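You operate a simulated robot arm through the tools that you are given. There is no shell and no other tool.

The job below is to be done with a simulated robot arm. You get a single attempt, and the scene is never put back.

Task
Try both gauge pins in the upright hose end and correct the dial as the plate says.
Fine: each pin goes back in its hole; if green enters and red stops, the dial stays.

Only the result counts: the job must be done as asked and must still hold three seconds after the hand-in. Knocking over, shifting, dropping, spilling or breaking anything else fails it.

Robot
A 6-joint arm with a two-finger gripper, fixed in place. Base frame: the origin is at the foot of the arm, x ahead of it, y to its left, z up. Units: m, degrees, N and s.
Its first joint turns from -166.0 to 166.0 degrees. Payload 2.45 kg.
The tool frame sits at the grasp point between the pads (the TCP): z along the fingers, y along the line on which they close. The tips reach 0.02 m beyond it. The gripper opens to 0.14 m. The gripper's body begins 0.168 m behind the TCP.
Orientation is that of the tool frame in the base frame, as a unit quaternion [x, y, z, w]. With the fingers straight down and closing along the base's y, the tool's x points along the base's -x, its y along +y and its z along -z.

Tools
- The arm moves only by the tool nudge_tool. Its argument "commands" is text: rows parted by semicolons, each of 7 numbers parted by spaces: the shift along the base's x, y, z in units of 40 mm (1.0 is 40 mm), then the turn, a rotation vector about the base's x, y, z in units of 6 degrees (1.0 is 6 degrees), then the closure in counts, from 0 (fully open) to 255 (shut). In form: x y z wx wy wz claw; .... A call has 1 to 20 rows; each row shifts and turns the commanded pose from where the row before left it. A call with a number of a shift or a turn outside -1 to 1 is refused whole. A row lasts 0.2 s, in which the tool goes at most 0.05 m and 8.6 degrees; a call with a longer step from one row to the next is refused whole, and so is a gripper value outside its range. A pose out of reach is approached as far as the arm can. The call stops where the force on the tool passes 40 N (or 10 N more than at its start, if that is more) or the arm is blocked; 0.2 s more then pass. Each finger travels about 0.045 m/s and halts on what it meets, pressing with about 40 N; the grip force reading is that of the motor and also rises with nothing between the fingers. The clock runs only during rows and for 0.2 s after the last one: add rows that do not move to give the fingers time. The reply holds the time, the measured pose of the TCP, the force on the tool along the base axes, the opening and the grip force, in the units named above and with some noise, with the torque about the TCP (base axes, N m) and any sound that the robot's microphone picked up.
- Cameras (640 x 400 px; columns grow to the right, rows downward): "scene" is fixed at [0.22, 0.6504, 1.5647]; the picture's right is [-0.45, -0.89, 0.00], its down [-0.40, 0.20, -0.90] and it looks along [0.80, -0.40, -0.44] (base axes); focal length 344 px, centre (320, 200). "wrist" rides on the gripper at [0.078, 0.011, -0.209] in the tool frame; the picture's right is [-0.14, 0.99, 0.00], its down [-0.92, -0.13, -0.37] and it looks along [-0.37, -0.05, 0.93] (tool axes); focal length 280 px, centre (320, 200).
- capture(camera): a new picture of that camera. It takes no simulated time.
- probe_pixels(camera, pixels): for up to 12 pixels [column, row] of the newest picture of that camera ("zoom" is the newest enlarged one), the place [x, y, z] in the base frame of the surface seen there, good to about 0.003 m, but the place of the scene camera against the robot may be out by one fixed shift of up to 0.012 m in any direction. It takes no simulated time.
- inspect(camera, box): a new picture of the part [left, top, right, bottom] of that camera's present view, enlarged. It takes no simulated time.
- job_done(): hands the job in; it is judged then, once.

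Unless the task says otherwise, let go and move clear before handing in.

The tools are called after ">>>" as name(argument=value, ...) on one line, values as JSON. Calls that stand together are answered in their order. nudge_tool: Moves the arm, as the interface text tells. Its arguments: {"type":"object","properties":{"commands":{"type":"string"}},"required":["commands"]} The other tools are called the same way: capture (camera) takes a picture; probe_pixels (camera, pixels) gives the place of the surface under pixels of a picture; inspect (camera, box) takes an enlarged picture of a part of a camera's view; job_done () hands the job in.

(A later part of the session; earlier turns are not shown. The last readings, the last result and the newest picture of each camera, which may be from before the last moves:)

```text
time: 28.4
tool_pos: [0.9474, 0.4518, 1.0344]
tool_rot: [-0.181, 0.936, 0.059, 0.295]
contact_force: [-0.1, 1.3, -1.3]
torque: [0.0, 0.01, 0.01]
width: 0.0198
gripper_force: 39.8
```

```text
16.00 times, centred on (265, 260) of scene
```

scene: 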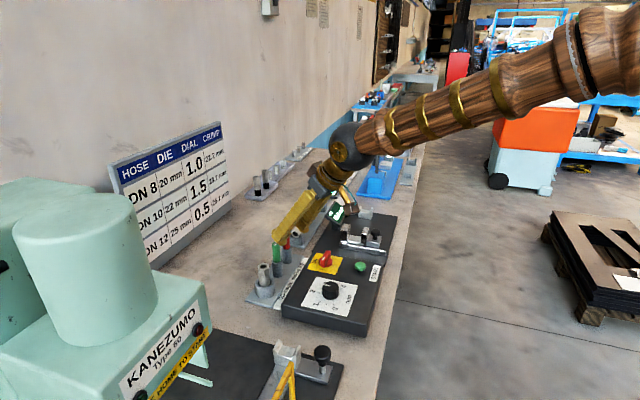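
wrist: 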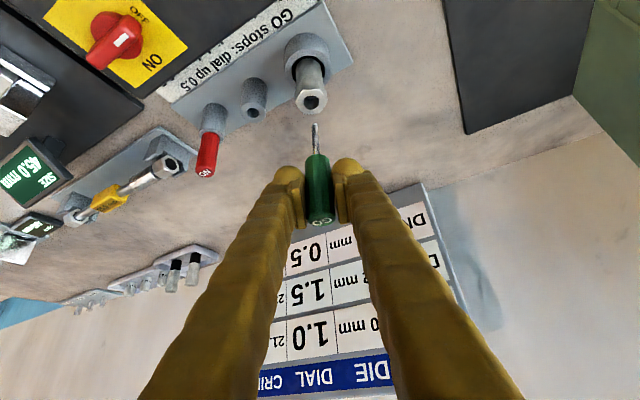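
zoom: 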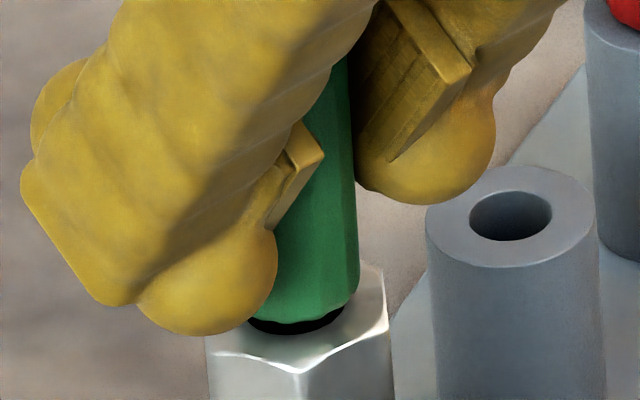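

A small dark gap remains under the handle (scene zoom 300,322) and the force is still about 1 N. I'll keep going 1 mm at a time.

>>> nudge_tool(commands="0 0 -0.025 0 0 0 255; 0 0 -0.025 0 0 0 255; 0 0 0 0 0 0 255")

>>> inspect(camera="scene", box=[250, 250, 280, 270])

>>> inspect(camera="wrist", box=[290, 125, 340, 180])

```text
time: 29.2
tool_pos: [0.948, 0.4521, 1.0336]
tool_rot: [-0.18, 0.937, 0.059, 0.295]
contact_force: [-0.5, 0.2, -1.2]
torque: [-0.02, 0.0, 0.01]
width: 0.0198
gripper_force: 40.0
```

```text
16.00 times, centred on (265, 260) of scene
```

zoom: 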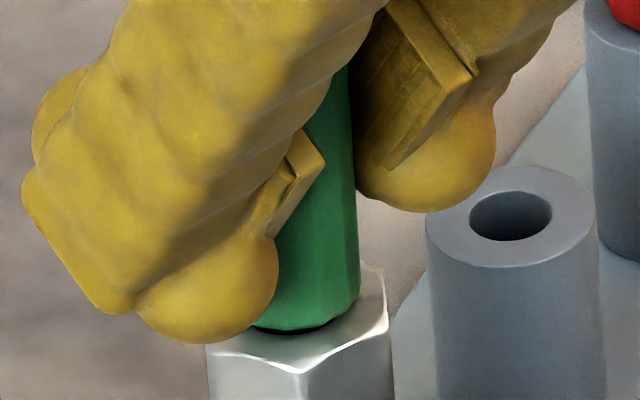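

```text
7.27 times, centred on (315, 152) of wrist
```

zoom: 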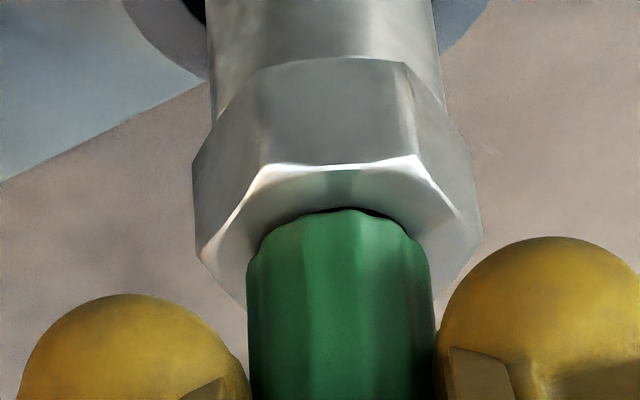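

The green rod is in almost its full length and the handle nearly covers the hole, with no resistance, so GO appears to enter. I'll go one more small step to feel the handle seat on the face.

>>> nudge_tool(commands="0 0 -0.02 0 0 0 255; 0 0 -0.02 0 0 0 255; 0 0 0 0 0 0 255")

>>> inspect(camera="scene", box=[250, 250, 280, 270])

```text
time: 30.0
tool_pos: [0.948, 0.4527, 1.0325]
tool_rot: [-0.181, 0.936, 0.059, 0.296]
contact_force: [0.1, 0.1, 19.0]
torque: [-0.19, 0.02, 0.01]
width: 0.02
gripper_force: 40.3
```

```text
16.00 times, centred on (265, 260) of scene
```

zoom: 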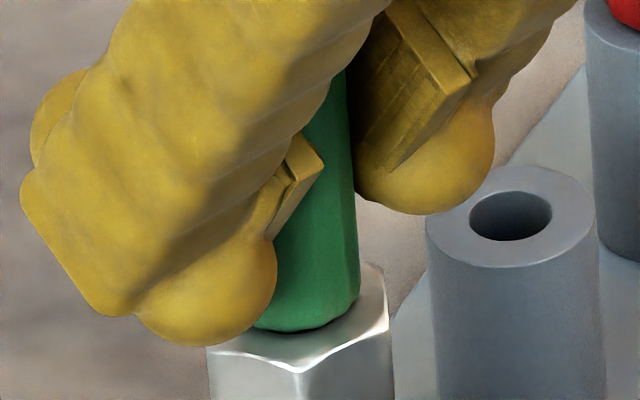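

The force rose to 19 N just as the handle met the hose face with no gap left, so the green GO pin enters fully. I'll withdraw it straight up now.

>>> nudge_tool(commands="0 0 0.05 0 0 0 255; 0 0 0.2 0 0 0 255; 0 0 0.3 0 0 0 255; 0 0 0.3 0 0 0 255; 0 0 0.4 0 0 0 255; 0 0 0.4 0 0 0 255; 0 0 0.4 0 0 0 255; 0 0 0 0 0 0 255")

>>> capture(camera="wrist")

>>> inspect(camera="scene", box=[230, 220, 310, 300])

```text
time: 31.8
tool_pos: [0.9477, 0.4517, 1.1131]
tool_rot: [-0.18, 0.937, 0.058, 0.295]
contact_force: [-0.5, -0.1, -0.9]
torque: [-0.04, 0.0, 0.03]
width: 0.02
gripper_force: 39.7
```

```text
taken
```

wrist: 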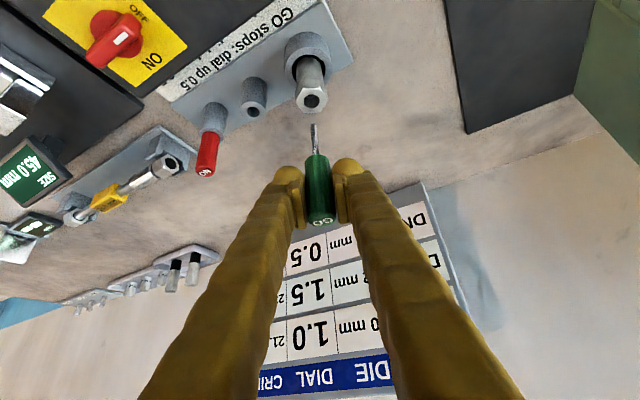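

```text
5.00 times, centred on (270, 260) of scene
```

zoom: 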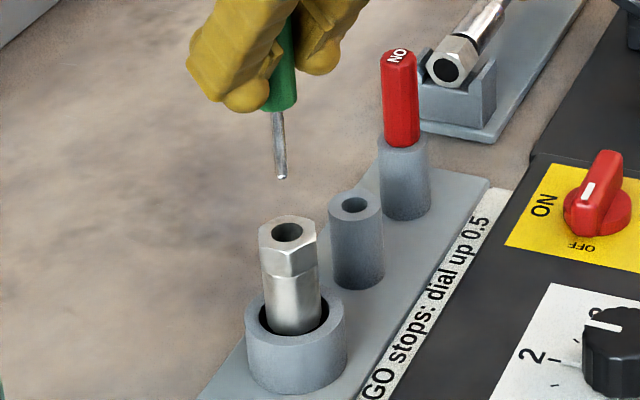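

The hose end stands as before and the green pin is clear of it. I'll move back over the green holder and check alignment.

>>> nudge_tool(commands="0.2 -0.2 0 0 0 0 255; 0.4 -0.41 0 0 0 0 255; 0.4 -0.41 0 0 0 0 255; 0.3 -0.3095 -0.1 0 0 0 255; 0.08 -0.08 -0.2 0 0 0 255; 0 0 -0.2 0 0 0 255; 0 0 -0.2 0 0 0 255; 0 0 -0.2 0 0 0 255; 0 0 -0.1 0 0 0 255; 0 0 -0.1 0 0 0 255; 0 0 -0.1 0 0 0 255; 0 0 0 0 0 0 255")

>>> inspect(camera="wrist", box=[280, 80, 360, 170])

>>> inspect(camera="scene", box=[255, 240, 295, 280])

```text
time: 34.4
tool_pos: [1.0041, 0.3951, 1.0654]
tool_rot: [-0.18, 0.937, 0.058, 0.295]
contact_force: [0.1, -0.6, 0.1]
torque: [0.02, -0.01, -0.02]
width: 0.0195
gripper_force: 39.9
```

```text
4.44 times, centred on (320, 125) of wrist
```

zoom: 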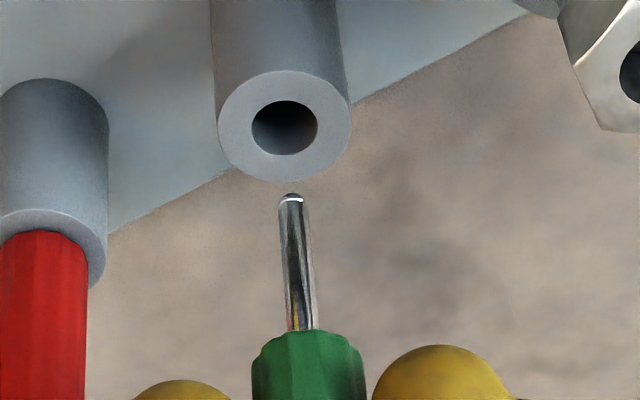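

```text
10.00 times, centred on (275, 260) of scene
```

zoom: 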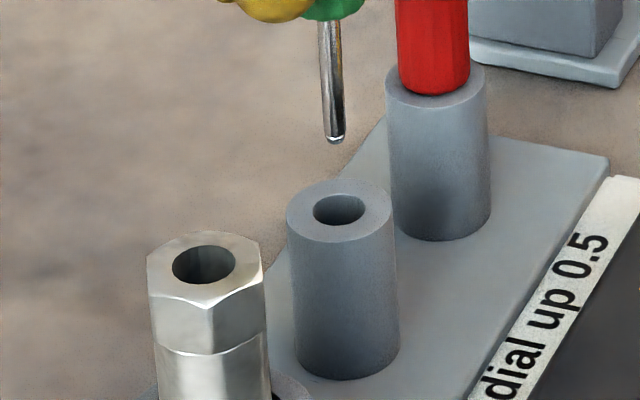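

The rod is lined up with the green holder hole (wrist zoom: tip 291, hole 284 with the rod's slope). I'll lower it into the holder.

>>> nudge_tool(commands="0 0 -0.2 0 0 0 255; 0 0 -0.2 0 0 0 255; 0 0 -0.2 0 0 0 255; 0 0 -0.2 0 0 0 255; 0 0 -0.2 0 0 0 255; 0 0 -0.2 0 0 0 255; 0 0 -0.2 0 0 0 255; 0 0 -0.1 0 0 0 255; 0 0 0 0 0 0 255")

>>> inspect(camera="wrist", box=[280, 80, 360, 230])

>>> inspect(camera="scene", box=[255, 230, 305, 280])

```text
time: 36.4
tool_pos: [1.0044, 0.3963, 1.0041]
tool_rot: [-0.179, 0.937, 0.059, 0.295]
contact_force: [0.2, 0.6, -0.6]
torque: [0.05, 0.0, 0.01]
width: 0.0197
gripper_force: 39.3
```

```text
2.67 times, centred on (320, 155) of wrist
```

zoom: 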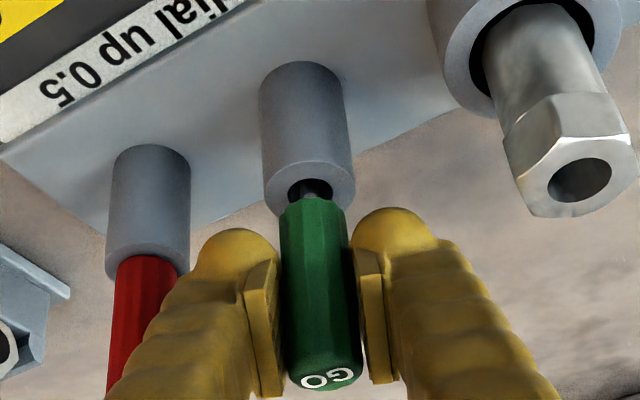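

```text
8.00 times, centred on (280, 255) of scene
```

zoom: 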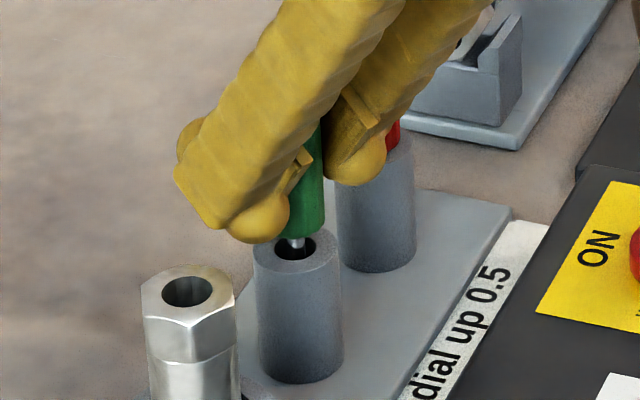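

The rod is in the holder with about 9 mm left and no side load. I'll lower the rest and check for contact.

>>> nudge_tool(commands="0 0 -0.05 0 0 0 255; 0 0 -0.05 0 0 0 255; 0 0 -0.05 0 0 0 255; 0 0 -0.05 0 0 0 255; 0 0 0 0 0 0 255")

>>> inspect(camera="wrist", box=[280, 80, 360, 230])

```text
time: 37.6
tool_pos: [1.0035, 0.3952, 0.9962]
tool_rot: [-0.18, 0.937, 0.058, 0.295]
contact_force: [-0.2, -0.1, -1.0]
torque: [-0.02, 0.02, 0.02]
width: 0.0197
gripper_force: 39.5
```

```text
2.67 times, centred on (320, 155) of wrist
```

zoom: 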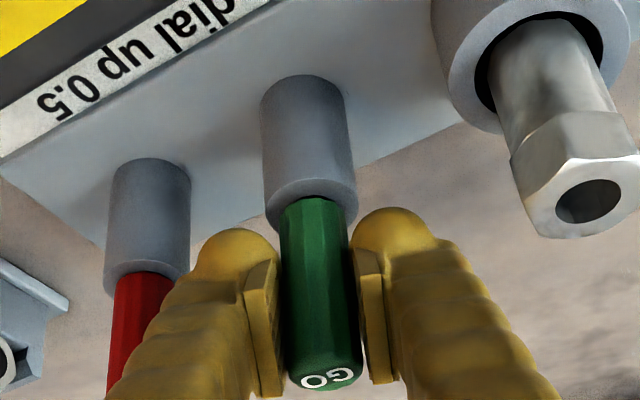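

The handle is nearly on the holder. I'll take two more fine steps, then open if it is seated.

>>> nudge_tool(commands="0 0 -0.025 0 0 0 255; 0 0 -0.02 0 0 0 255; 0 0 0 0 0 0 255")

```text
time: 38.4
tool_pos: [1.0034, 0.3949, 0.9958]
tool_rot: [-0.179, 0.937, 0.058, 0.296]
contact_force: [1.1, -0.2, -0.5]
torque: [-0.02, -0.01, 0.0]
width: 0.02
gripper_force: 40.0
```

No contact yet, so I'll go one more small step.

>>> nudge_tool(commands="0 0 -0.02 0 0 0 255; 0 0 0 0 0 0 255")

>>> inspect(camera="scene", box=[260, 245, 290, 265])

```text
time: 39.0
tool_pos: [1.0037, 0.3951, 0.9958]
tool_rot: [-0.18, 0.937, 0.058, 0.295]
contact_force: [0.4, 0.8, 2.1]
torque: [-0.01, -0.01, 0.01]
width: 0.0199
gripper_force: 39.4
```

```text
16.00 times, centred on (275, 255) of scene
```

zoom: 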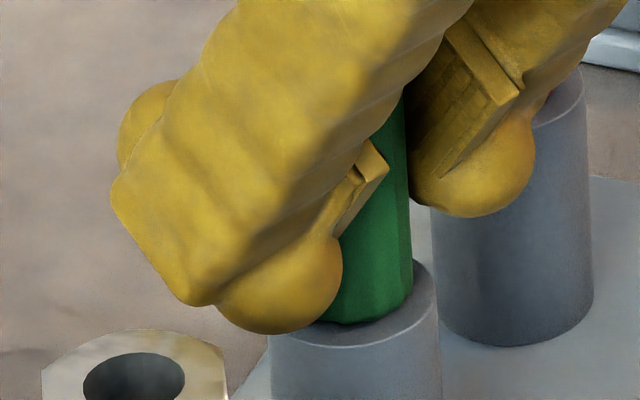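

The force shows light contact (about 2 N) and the handle sits on the holder rim. I'll open to 55 mm and back out along the tool axis.

>>> nudge_tool(commands="0 0 0 0 0 0 155; 0 0 0 0 0 0 155; 0 0 0 0 0 0 155; 0 0 0 0 0 0 155; 0 0 0 0 0 0 155")

>>> inspect(camera="wrist", box=[250, 90, 410, 250])

```text
time: 40.2
tool_pos: [1.0029, 0.3953, 0.9946]
tool_rot: [-0.18, 0.936, 0.059, 0.295]
contact_force: [-0.3, 0.6, 0.0]
torque: [0.0, -0.03, 0.04]
width: 0.055
gripper_force: 0.0
```

```text
2.50 times, centred on (330, 170) of wrist
```

zoom: 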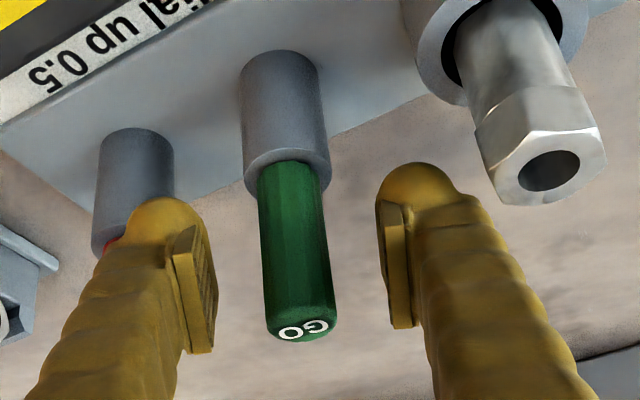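

The green pin stands seated in its holder between the open fingers. I'll back out along the tool axis and move to the matching standoff for the red pin.

>>> nudge_tool(commands="-0.39 -0.167 0.605 0 0 0 155; -0.39 -0.167 0.605 0 0 0 155; -0.39 -0.167 0.605 0 0 0 155; -0.39 -0.167 0.605 0 0 0 155; 0.41 -0.417 0.1 0 0 0 155; 0.41 -0.417 0 0 0 0 155; 0.42 -0.416 -0.1 0 0 0 155; 0 0 0 0 0 0 155")

>>> capture(camera="wrist")

>>> inspect(camera="scene", box=[240, 200, 340, 300])

```text
time: 42.0
tool_pos: [0.991, 0.3179, 1.09]
tool_rot: [-0.18, 0.936, 0.059, 0.296]
contact_force: [-0.7, -0.4, 0.1]
torque: [-0.01, 0.03, 0.0]
width: 0.055
gripper_force: 0.1
```

```text
taken
```

wrist: 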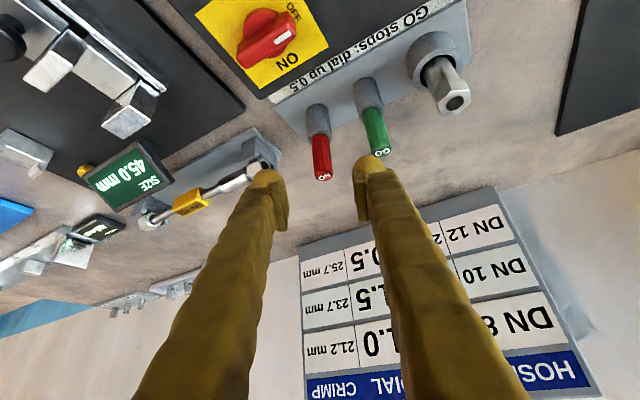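

```text
4.00 times, centred on (290, 250) of scene
```

zoom: 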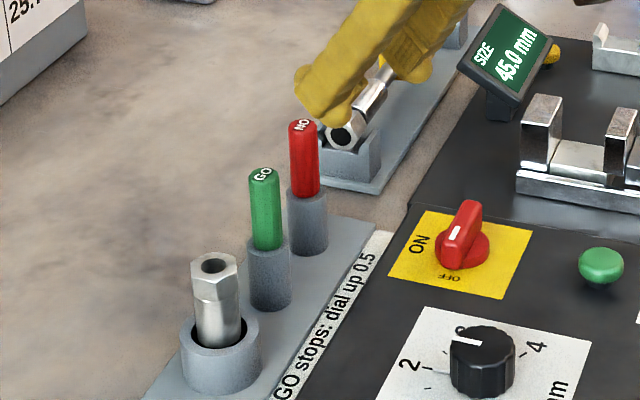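

The red pin is centred between the fingertips (top at px (322,175)), but the left finger will come down near the wrench holder at px (255,160). I'll probe that clearance first.

>>> probe_pixels(camera="wrist", pixels=[[256, 172], [250, 165], [262, 140], [275, 155], [258, 150], [246, 140], [320, 174], [324, 176], [319, 155], [318, 138], [322, 160], [244, 180]])

>>> inspect(camera="wrist", box=[230, 90, 390, 200])

```text
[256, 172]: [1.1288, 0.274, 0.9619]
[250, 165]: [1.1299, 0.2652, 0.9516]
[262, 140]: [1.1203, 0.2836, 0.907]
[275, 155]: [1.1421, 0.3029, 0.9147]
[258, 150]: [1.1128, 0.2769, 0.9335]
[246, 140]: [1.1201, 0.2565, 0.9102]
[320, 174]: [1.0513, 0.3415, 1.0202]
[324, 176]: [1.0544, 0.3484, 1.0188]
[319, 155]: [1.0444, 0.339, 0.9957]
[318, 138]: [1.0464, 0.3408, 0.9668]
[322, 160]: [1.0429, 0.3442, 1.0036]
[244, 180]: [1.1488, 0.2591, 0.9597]
```

```text
3.64 times, centred on (310, 145) of wrist
```

zoom: 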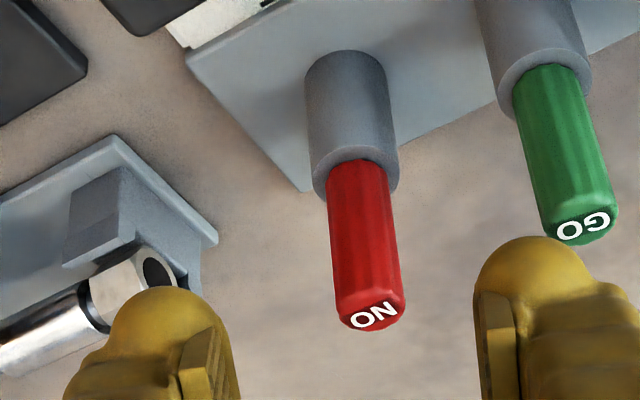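

The wrench holder is about 50 mm clear of the left finger's path. I'll narrow the opening to about 45 mm so the right finger clears the green pin, then advance on the red pin.

>>> nudge_tool(commands="0 0 0 0 0 0 173; 0.39 0.167 -0.605 0 0 0 173; 0.39 0.167 -0.605 0 0 0 173; 0.39 0.167 -0.605 0 0 0 173; 0.39 0.167 -0.605 0 0 0 173; 0 0 0 0 0 0 173")

>>> capture(camera="wrist")

>>> inspect(camera="scene", box=[240, 200, 340, 300])

```text
time: 43.4
tool_pos: [1.0536, 0.3457, 0.9936]
tool_rot: [-0.18, 0.937, 0.058, 0.295]
contact_force: [0.3, 0.1, -0.5]
torque: [0.04, -0.01, 0.0]
width: 0.0452
gripper_force: 0.1
```

```text
taken
```

wrist: 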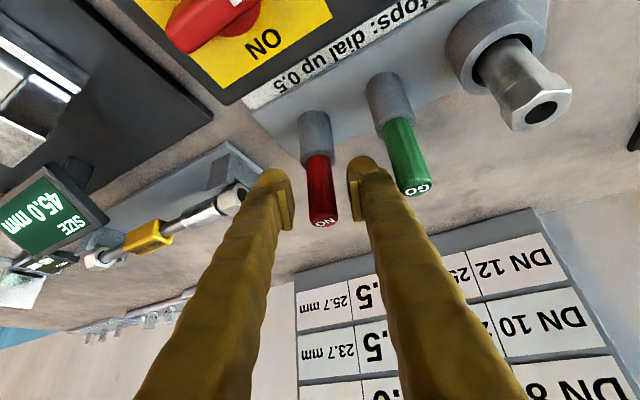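

```text
4.00 times, centred on (290, 250) of scene
```

zoom: 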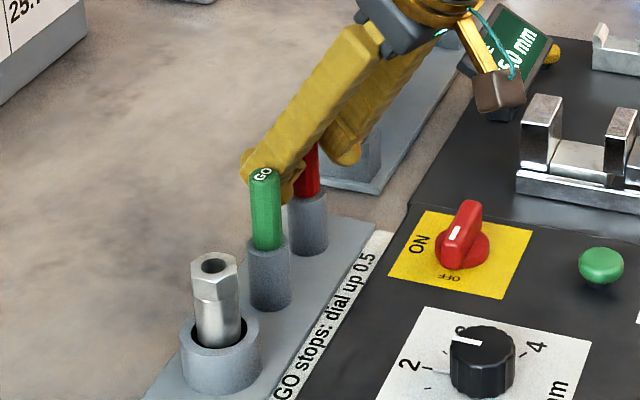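

The red pin (cols 308–337 at row 195) is centred between the pads, and the right finger clears the green pin. I'll close on it.

>>> nudge_tool(commands="0 0 0 0 0 0 210; 0 0 0 0 0 0 255; 0 0 0 0 0 0 255; 0 0 0 0 0 0 255; 0 0 0 0 0 0 255")

>>> inspect(camera="wrist", box=[250, 90, 410, 250])

```text
time: 44.6
tool_pos: [1.0526, 0.3456, 0.9948]
tool_rot: [-0.18, 0.936, 0.058, 0.295]
contact_force: [-0.3, 0.5, 0.5]
torque: [0.01, -0.01, 0.01]
width: 0.0199
gripper_force: 40.1
```

```text
2.50 times, centred on (330, 170) of wrist
```

zoom: 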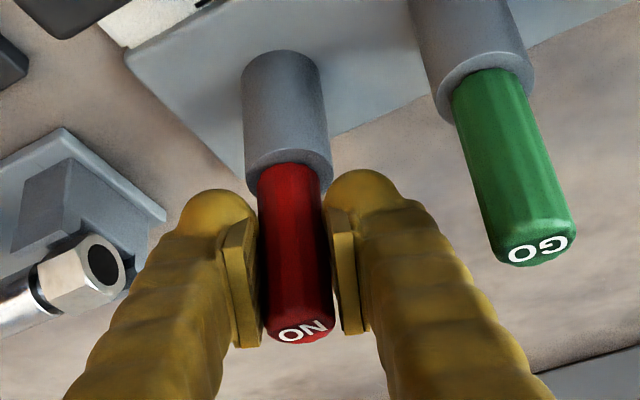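

The red pin is gripped (19.9 mm, 40 N). I'll lift it 136 mm so its rod clears the green pin on the way to the hose.

>>> nudge_tool(commands="0 0 0.1 0 0 0 255; 0 0 0.3 0 0 0 255; 0 0 0.3 0 0 0 255; 0 0 0.3 0 0 0 255; 0 0 0.4 0 0 0 255; 0 0 0.4 0 0 0 255; 0 0 0.4 0 0 0 255; 0 0 0.4 0 0 0 255; 0 0 0.4 0 0 0 255; 0 0 0.4 0 0 0 255; 0 0 0 0 0 0 255")

>>> capture(camera="wrist")

>>> inspect(camera="wrist", box=[290, 110, 350, 170])

>>> inspect(camera="scene", box=[240, 200, 340, 300])

```text
time: 47.0
tool_pos: [1.0521, 0.345, 1.1313]
tool_rot: [-0.18, 0.936, 0.058, 0.295]
contact_force: [-0.2, 0.0, -1.2]
torque: [0.02, 0.01, 0.01]
width: 0.0199
gripper_force: 40.4
```

```text
taken
```

wrist: 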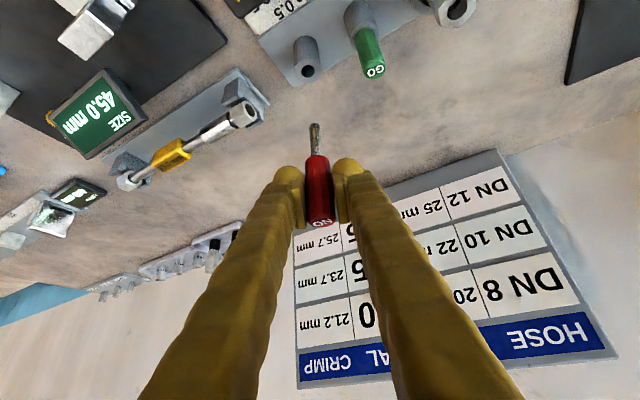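

```text
6.67 times, centred on (320, 140) of wrist
```

zoom: 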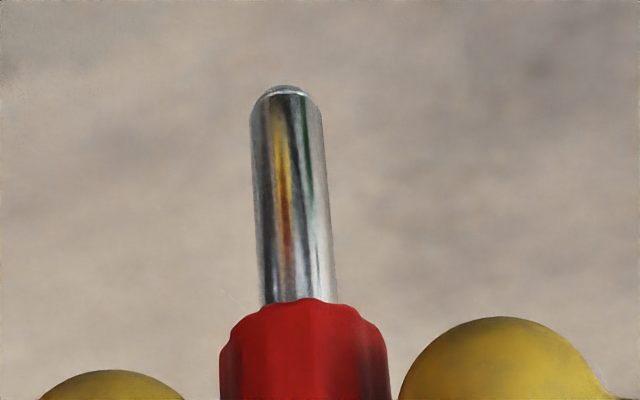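

```text
4.00 times, centred on (290, 250) of scene
```

zoom: 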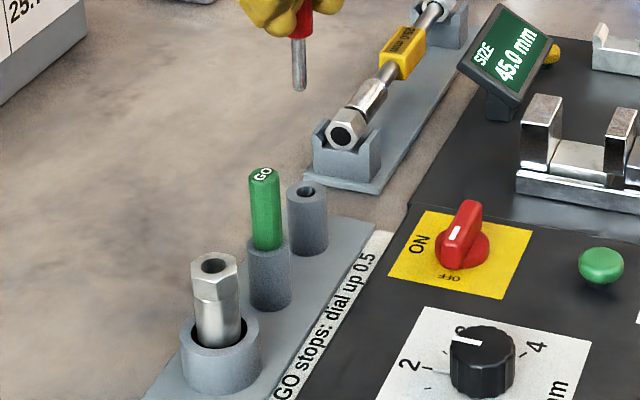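

The red rod is clearly thicker, about 10 mm against about 6 mm for green (72 px versus 45 px in the same zoom). I'll carry it over the hose bore at this height and check alignment carefully.

>>> nudge_tool(commands="-0.2 0.2 0 0 0 0 255; -0.5 0.51 0 0 0 0 255; -0.5 0.51 0 0 0 0 255; -0.5 0.51 0 0 0 0 255; -0.5 0.51 0 0 0 0 255; -0.3 0.3 0 0 0 0 255; -0.12 0.12 0 0 0 0 255; 0 0 -0.3 0 0 0 255; 0 0 -0.3 0 0 0 255; 0 0 -0.2 0 0 0 255; 0 0 0 0 0 0 255; 0 0 0 0 0 0 255")

>>> capture(camera="wrist")

>>> inspect(camera="wrist", box=[290, 90, 340, 140])

>>> inspect(camera="scene", box=[250, 240, 280, 270])

```text
time: 49.6
tool_pos: [0.9473, 0.452, 1.0996]
tool_rot: [-0.18, 0.936, 0.058, 0.295]
contact_force: [0.2, 0.5, -1.0]
torque: [0.0, 0.01, 0.0]
width: 0.0198
gripper_force: 40.3
```

```text
taken
```

wrist: 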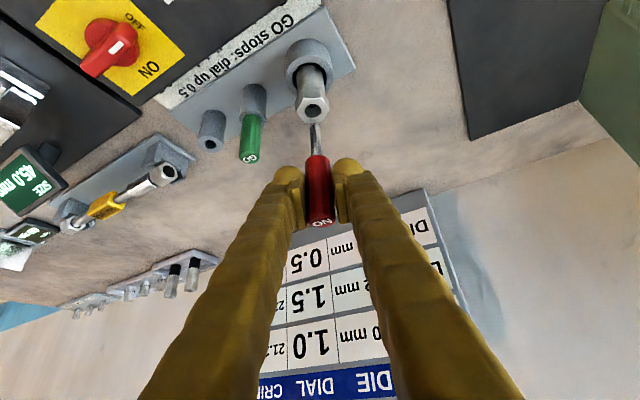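

```text
8.00 times, centred on (315, 115) of wrist
```

zoom: 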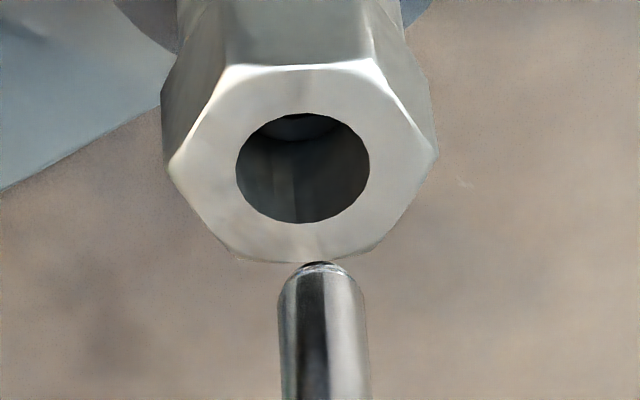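

```text
13.33 times, centred on (265, 255) of scene
```

zoom: 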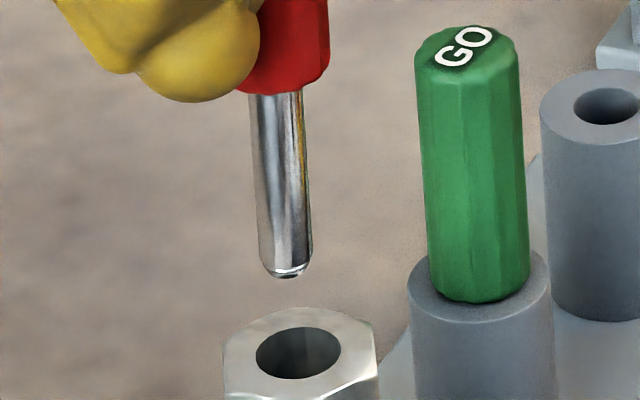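

The red tip is about 18 mm above the hose face, and the two views suggest it sits about 1 mm toward +y of the hole axis. I'll correct by (−0.5, −1.0) mm, lower to just above the face, and look again.

>>> nudge_tool(commands="-0.012 -0.025 -0.1 0 0 0 255; 0 0 -0.15 0 0 0 255; 0 0 -0.1 0 0 0 255; 0 0 0 0 0 0 255; 0 0 0 0 0 0 255")

>>> inspect(camera="wrist", box=[290, 95, 340, 145])

>>> inspect(camera="scene", box=[250, 250, 280, 270])

```text
time: 50.8
tool_pos: [0.9475, 0.4501, 1.084]
tool_rot: [-0.18, 0.937, 0.059, 0.294]
contact_force: [0.7, 0.2, -0.9]
torque: [0.0, 0.0, 0.0]
width: 0.0199
gripper_force: 39.8
```

```text
8.00 times, centred on (315, 120) of wrist
```

zoom: 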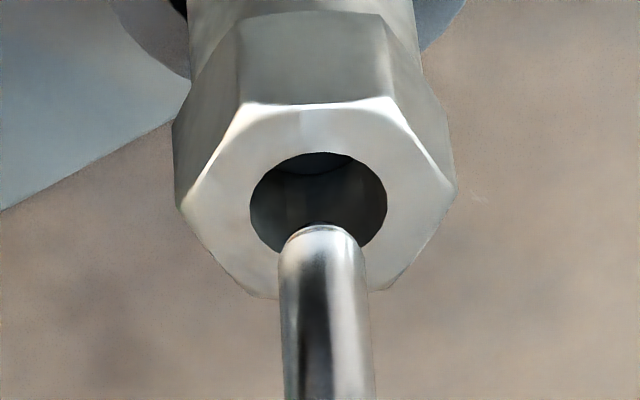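

```text
16.00 times, centred on (265, 260) of scene
```

zoom: 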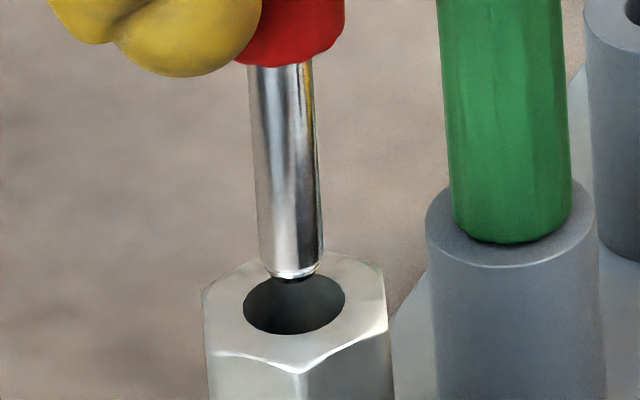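

The tip is now centred over the recess in both views (wrist: 321 vs 318.5; scene: about 293.6 vs 294). I'll descend in small steps and watch the force.

>>> nudge_tool(commands="0 0 -0.05 0 0 0 255; 0 0 -0.05 0 0 0 255; 0 0 -0.05 0 0 0 255; 0 0 -0.05 0 0 0 255; 0 0 -0.05 0 0 0 255; 0 0 0 0 0 0 255")

>>> inspect(camera="wrist", box=[290, 105, 340, 155])

>>> inspect(camera="scene", box=[250, 250, 280, 270])

```text
time: 52.2
tool_pos: [0.9477, 0.4512, 1.0747]
tool_rot: [-0.181, 0.937, 0.058, 0.294]
contact_force: [-0.4, -0.2, -0.9]
torque: [0.02, 0.01, -0.02]
width: 0.0197
gripper_force: 39.8
```

```text
8.00 times, centred on (315, 130) of wrist
```

zoom: 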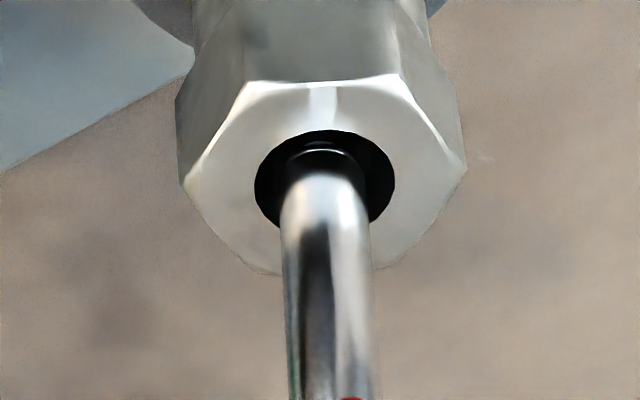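

```text
16.00 times, centred on (265, 260) of scene
```

zoom: 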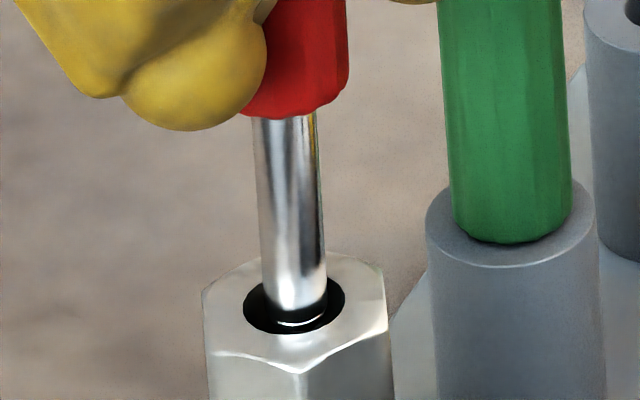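

The rod is entering the recess without contact and is well centred. I'll continue down.

>>> nudge_tool(commands="0 0 -0.05 0 0 0 255; 0 0 -0.05 0 0 0 255; 0 0 -0.05 0 0 0 255; 0 0 0 0 0 0 255")

```text
time: 53.2
tool_pos: [0.9475, 0.4516, 1.0678]
tool_rot: [-0.18, 0.937, 0.058, 0.295]
contact_force: [0.2, -0.3, -0.9]
torque: [0.0, 0.01, 0.0]
width: 0.0199
gripper_force: 40.0
```

Still free at TCP z=1.068. I'll continue.

>>> nudge_tool(commands="0 0 -0.05 0 0 0 255; 0 0 -0.05 0 0 0 255; 0 0 -0.05 0 0 0 255; 0 0 0 0 0 0 255")

>>> inspect(camera="wrist", box=[290, 115, 340, 165])

>>> inspect(camera="scene", box=[250, 250, 280, 270])

```text
time: 54.2
tool_pos: [0.9477, 0.4517, 1.0618]
tool_rot: [-0.179, 0.937, 0.058, 0.295]
contact_force: [0.2, 0.5, -0.5]
torque: [0.0, 0.01, 0.01]
width: 0.0196
gripper_force: 40.0
```

```text
8.00 times, centred on (315, 140) of wrist
```

zoom: 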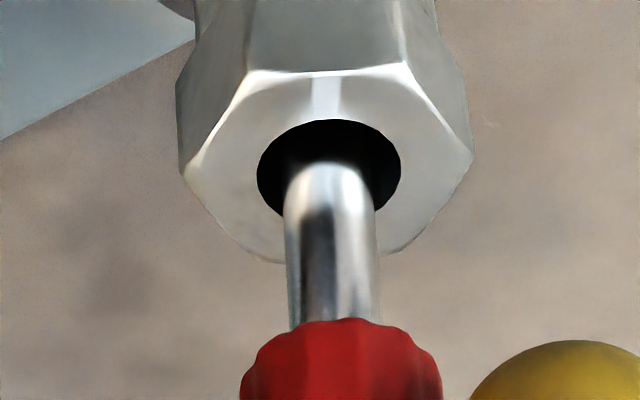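

```text
16.00 times, centred on (265, 260) of scene
```

zoom: 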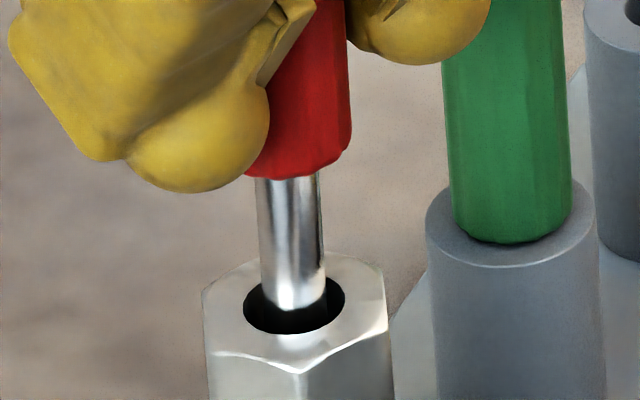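

The rod is about 18 mm deep with no force yet. I'll continue in 2 mm steps.

>>> nudge_tool(commands="0 0 -0.05 0 0 0 255; 0 0 -0.05 0 0 0 255; 0 0 0 0 0 0 255")

```text
time: 55.0
tool_pos: [0.9464, 0.4507, 1.058]
tool_rot: [-0.18, 0.937, 0.058, 0.295]
contact_force: [-0.3, -0.2, -1.1]
torque: [0.02, 0.0, -0.01]
width: 0.0199
gripper_force: 39.7
```

No contact yet at TCP z=1.058, so I'll continue.

>>> nudge_tool(commands="0 0 -0.05 0 0 0 255; 0 0 -0.05 0 0 0 255; 0 0 0 0 0 0 255")

```text
time: 55.8
tool_pos: [0.947, 0.4501, 1.0585]
tool_rot: [-0.18, 0.936, 0.058, 0.297]
contact_force: [-1.7, -0.8, 32.6]
torque: [0.01, 0.12, 0.03]
width: 0.0198
gripper_force: 39.8
```

The force jumped to 32.6 N at TCP z=1.0585, so the red rod has stopped about 21 mm deep, where the green passed freely. That could be a true stop or a misaligned edge, so I'll look at both views before deciding.

>>> inspect(camera="wrist", box=[298, 125, 338, 160])

>>> inspect(camera="scene", box=[250, 250, 280, 270])

```text
11.43 times, centred on (318, 142) of wrist
```

zoom: 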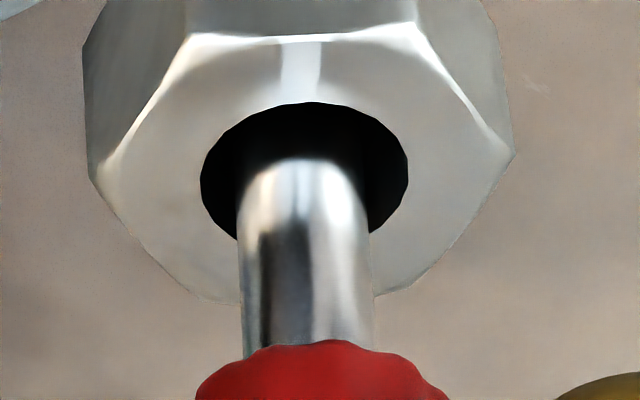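

```text
16.00 times, centred on (265, 260) of scene
```

zoom: 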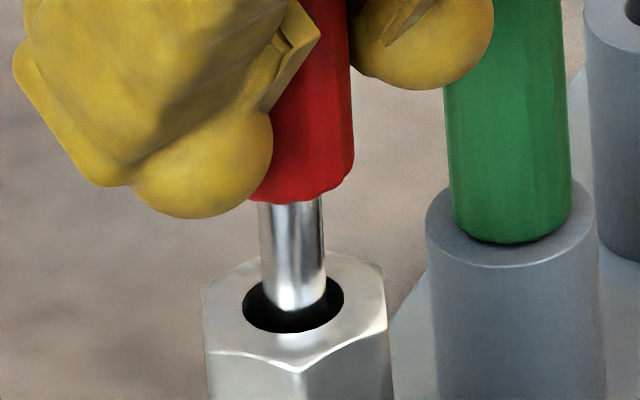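

The rod looks centred at the hose face, but its tip may be slightly off deeper down. I'll ease the force to about 10 N and sweep the tip in small circles, to see whether it drops into the bore or truly stops.

>>> nudge_tool(commands="0 0 0.06 0 0 0 255; 0 0 0 0 0 0 255; -0.0125 -0.0125 0 0 0 0 255; 0 0 0 0 0 0 255")

```text
time: 56.8
tool_pos: [0.9468, 0.4495, 1.0572]
tool_rot: [-0.18, 0.937, 0.058, 0.294]
contact_force: [3.2, 2.6, 22.0]
torque: [0.23, -0.16, -0.02]
width: 0.0197
gripper_force: 40.0
```

The force is 22 N with a little side friction. I'll ease up another millimetre and sweep a ring of about 0.7 mm around the centre.

>>> nudge_tool(commands="0 0 0.025 0 0 0 255; 0.0125 0.0125 0 0 0 0 255; 0.0175 0 0 0 0 0 255; -0.005 0.0125 0 0 0 0 255; -0.0125 0.005 0 0 0 0 255; -0.0125 -0.005 0 0 0 0 255; -0.005 -0.0125 0 0 0 0 255; 0.005 -0.0125 0 0 0 0 255; 0.0125 -0.005 0 0 0 0 255; 0.0125 0.005 0 0 0 0 255; 0 0 0 0 0 0 255")

```text
time: 59.2
tool_pos: [0.9479, 0.4495, 1.0583]
tool_rot: [-0.18, 0.937, 0.058, 0.295]
contact_force: [-0.5, 1.4, 3.4]
torque: [0.07, 0.02, -0.02]
width: 0.0196
gripper_force: 40.4
```

The contact is light now (3.4 N) at the same depth, so it did not drop in. I'll press to about 15 N and sweep a wider 1 mm ring to be sure.

>>> nudge_tool(commands="-0.0125 0.0125 0 0 0 0 255; 0 0 -0.025 0 0 0 255; 0.025 0 0 0 0 0 255; -0.0075 0.0175 0 0 0 0 255; -0.0175 0.0075 0 0 0 0 255; -0.0175 -0.0075 0 0 0 0 255; -0.0075 -0.0175 0 0 0 0 255; 0.0075 -0.0175 0 0 0 0 255; 0.0175 -0.0075 0 0 0 0 255; 0.0175 0.0075 0 0 0 0 255; -0.0175 0.0175 0 0 0 0 255; 0 0 0 0 0 0 255")

>>> inspect(camera="scene", box=[250, 250, 280, 270])

```text
time: 61.8
tool_pos: [0.9471, 0.4507, 1.057]
tool_rot: [-0.18, 0.937, 0.058, 0.295]
contact_force: [1.2, -0.7, 14.6]
torque: [-0.02, -0.06, -0.01]
width: 0.0199
gripper_force: 40.1
```

```text
16.00 times, centred on (265, 260) of scene
```

zoom: 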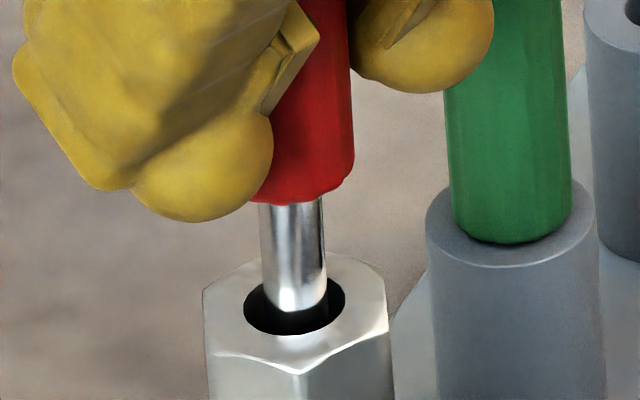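

The red rod still stops at the same depth with 14.6 N after the full sweep, so it appears to be a true stop. I'll withdraw it and look into the bore to confirm against the rod width.

>>> nudge_tool(commands="0 0 0.1 0 0 0 255; 0 0 0.24 0 0 0 255; 0 0 0.3 0 0 0 255; 0 0 0.4 0 0 0 255; 0 0 0.4 0 0 0 255; 0 0 0.4 0 0 0 255; 0 0 0 0 0 0 255")

>>> capture(camera="wrist")

>>> inspect(camera="wrist", box=[295, 70, 330, 100])

>>> inspect(camera="scene", box=[230, 220, 310, 300])

```text
time: 63.4
tool_pos: [0.9476, 0.4512, 1.1296]
tool_rot: [-0.18, 0.937, 0.057, 0.295]
contact_force: [0.3, -0.6, -0.6]
torque: [0.02, 0.0, 0.01]
width: 0.0198
gripper_force: 40.2
```

```text
taken
```

wrist: 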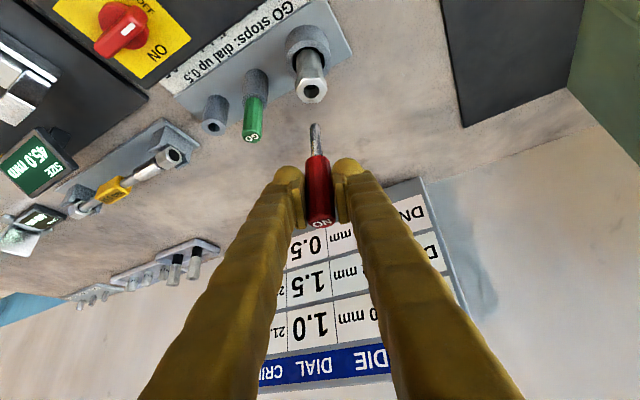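

```text
13.33 times, centred on (312, 85) of wrist
```

zoom: 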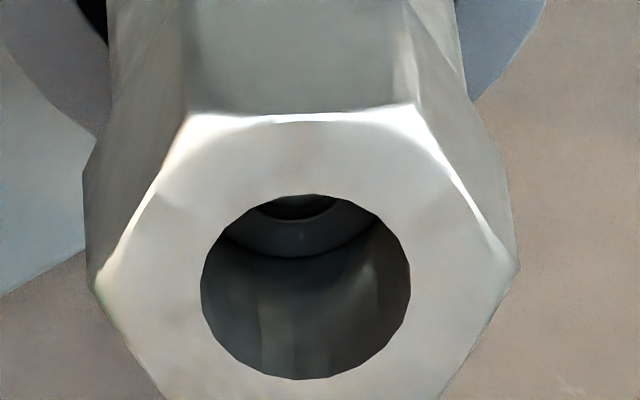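

```text
5.00 times, centred on (270, 260) of scene
```

zoom: 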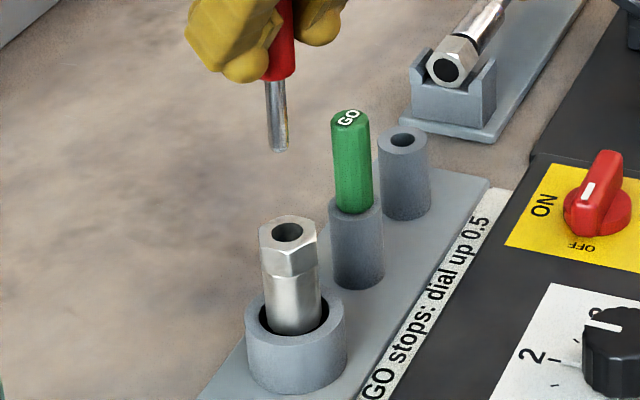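

The zoom shows an inner step about 16 mm down, with the smaller bore's dark edge at about (300,205). I'll zoom much tighter on that bore edge and on the red rod to compare diameters.

>>> inspect(camera="wrist", box=[303, 82, 319, 92])

>>> inspect(camera="wrist", box=[300, 118, 332, 138])

```text
16.00 times, centred on (311, 87) of wrist
```

zoom: 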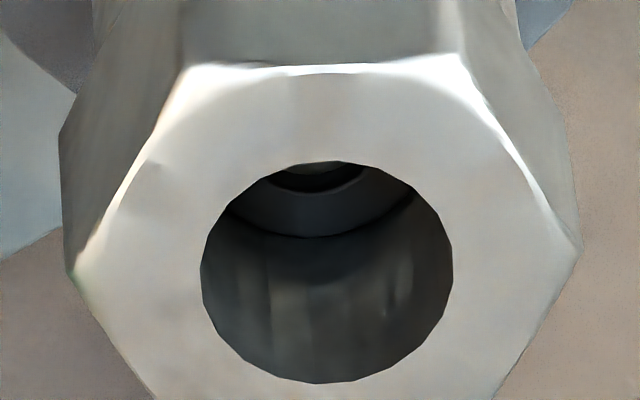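

```text
16.00 times, centred on (316, 128) of wrist
```

zoom: 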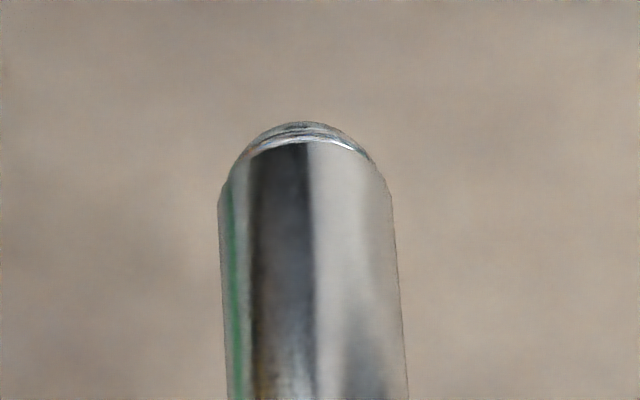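

The bore interior and the rod look close in size, so I'll check again from overhead once the red pin is back. I'm carrying the red pin back over its holder now, keeping it high over the green pin.

>>> nudge_tool(commands="0.2 -0.2 0 0 0 0 255; 0.5 -0.5 0 0 0 0 255; 0.5 -0.5 0 0 0 0 255; 0.5 -0.5 0 0 0 0 255; 0.5 -0.5 0 0 0 0 255; 0.332 -0.335 0 0 0 0 255; 0.1 -0.1 0 0 0 0 255; 0 0 -0.3 0 0 0 255; 0 0 -0.3 0 0 0 255; 0 0 -0.4 0 0 0 255; 0 0 -0.3 0 0 0 255; 0 0 -0.2 0 0 0 255; 0 0 0 0 0 0 255")

>>> inspect(camera="wrist", box=[280, 80, 360, 170])

>>> inspect(camera="scene", box=[265, 220, 315, 270])

```text
time: 66.2
tool_pos: [1.0517, 0.3455, 1.07]
tool_rot: [-0.18, 0.937, 0.058, 0.295]
contact_force: [-0.6, -0.1, -0.6]
torque: [-0.05, -0.01, -0.02]
width: 0.0199
gripper_force: 39.7
```

```text
4.44 times, centred on (320, 125) of wrist
```

zoom: 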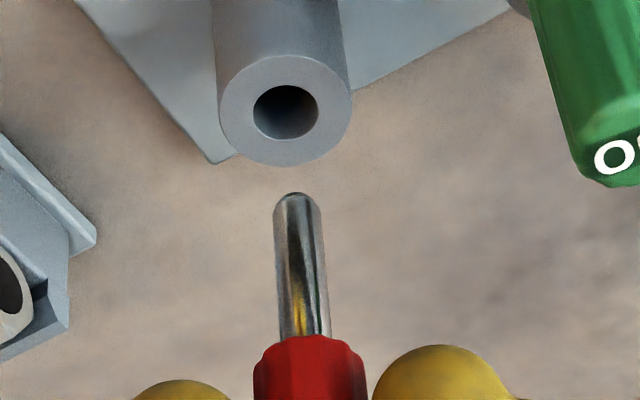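

```text
8.00 times, centred on (290, 245) of scene
```

zoom: 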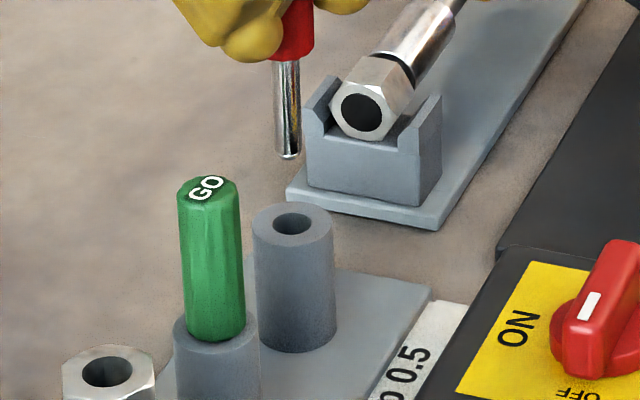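

The rod is roughly over the red holder. I'll lower to just above the rim and re-check before inserting.

>>> nudge_tool(commands="0 0 -0.2 0 0 0 255; 0 0 -0.2 0 0 0 255; 0 0 -0.1 0 0 0 255; 0 0 0 0 0 0 255")

>>> inspect(camera="wrist", box=[290, 95, 340, 145])

>>> inspect(camera="scene", box=[270, 235, 300, 255])

```text
time: 67.2
tool_pos: [1.0531, 0.3453, 1.0509]
tool_rot: [-0.18, 0.937, 0.057, 0.295]
contact_force: [0.3, 0.6, -1.3]
torque: [-0.02, 0.02, 0.0]
width: 0.0198
gripper_force: 39.7
```

```text
8.00 times, centred on (315, 120) of wrist
```

zoom: 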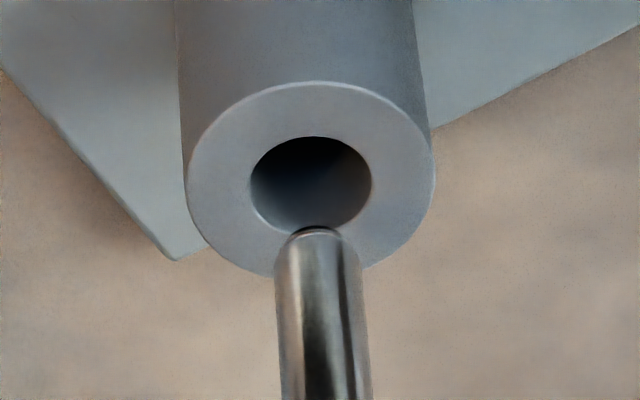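

```text
16.00 times, centred on (285, 245) of scene
```

zoom: 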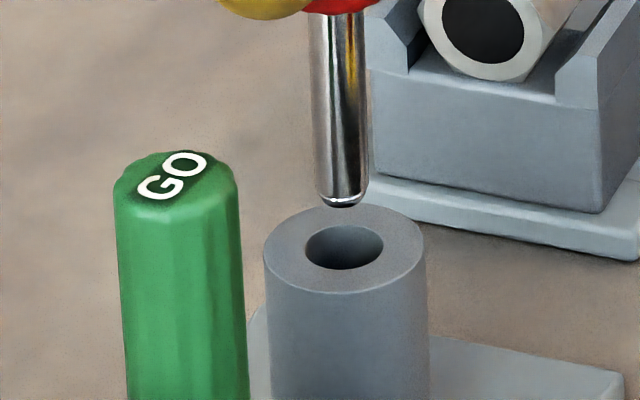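

The tip is lined up with the red holder hole (wrist: about 313 vs 311; scene: about 347 vs 344). I'll lower it in.

>>> nudge_tool(commands="0 0 -0.1 0 0 0 255; 0 0 -0.2 0 0 0 255; 0 0 -0.2 0 0 0 255; 0 0 -0.2 0 0 0 255; 0 0 -0.2 0 0 0 255; 0 0 -0.2 0 0 0 255; 0 0 -0.1 0 0 0 255; 0 0 0 0 0 0 255")

>>> inspect(camera="scene", box=[265, 220, 315, 270])

```text
time: 69.0
tool_pos: [1.0518, 0.3443, 1.0027]
tool_rot: [-0.18, 0.937, 0.057, 0.295]
contact_force: [-0.2, 0.2, -1.8]
torque: [-0.04, -0.01, -0.03]
width: 0.0197
gripper_force: 40.0
```

```text
8.00 times, centred on (290, 245) of scene
```

zoom: 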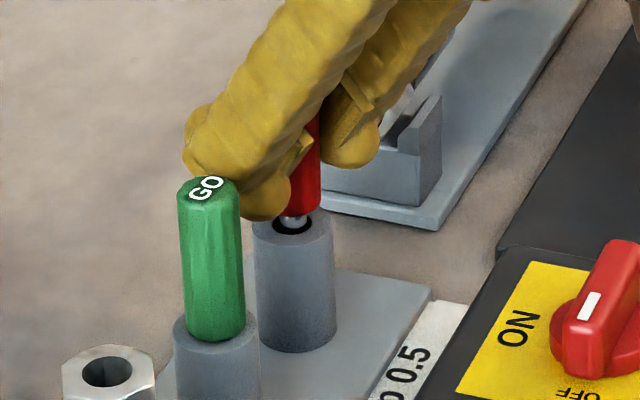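

The red rod is in its holder with about 7 mm to go and no load. I'll lower it the rest of the way in small steps.

>>> nudge_tool(commands="0 0 -0.05 0 0 0 255; 0 0 -0.05 0 0 0 255; 0 0 -0.05 0 0 0 255; 0 0 -0.025 0 0 0 255; 0 0 0 0 0 0 255")

>>> inspect(camera="wrist", box=[250, 90, 410, 250])

```text
time: 70.2
tool_pos: [1.0533, 0.3452, 0.9948]
tool_rot: [-0.181, 0.936, 0.059, 0.296]
contact_force: [0.1, -1.0, -0.7]
torque: [0.0, 0.0, 0.01]
width: 0.0198
gripper_force: 39.7
```

```text
2.50 times, centred on (330, 170) of wrist
```

zoom: 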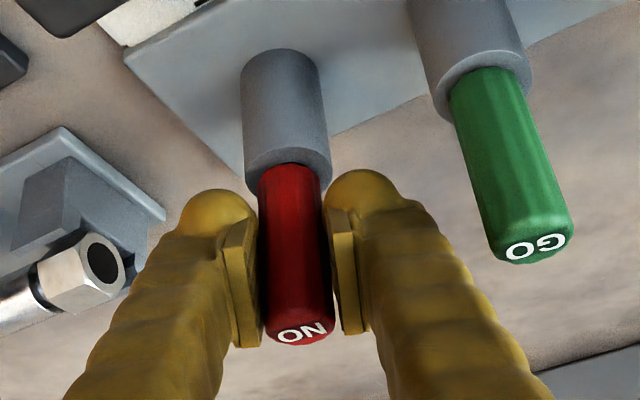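

The handle is nearly at the rim. I'll go down in fine steps until it touches.

>>> nudge_tool(commands="0 0 -0.02 0 0 0 255; 0 0 -0.015 0 0 0 255; 0 0 0 0 0 0 255")

```text
time: 71.0
tool_pos: [1.0518, 0.3444, 0.9944]
tool_rot: [-0.18, 0.937, 0.058, 0.295]
contact_force: [-0.1, 0.2, -0.6]
torque: [-0.02, -0.01, 0.03]
width: 0.0196
gripper_force: 40.1
```

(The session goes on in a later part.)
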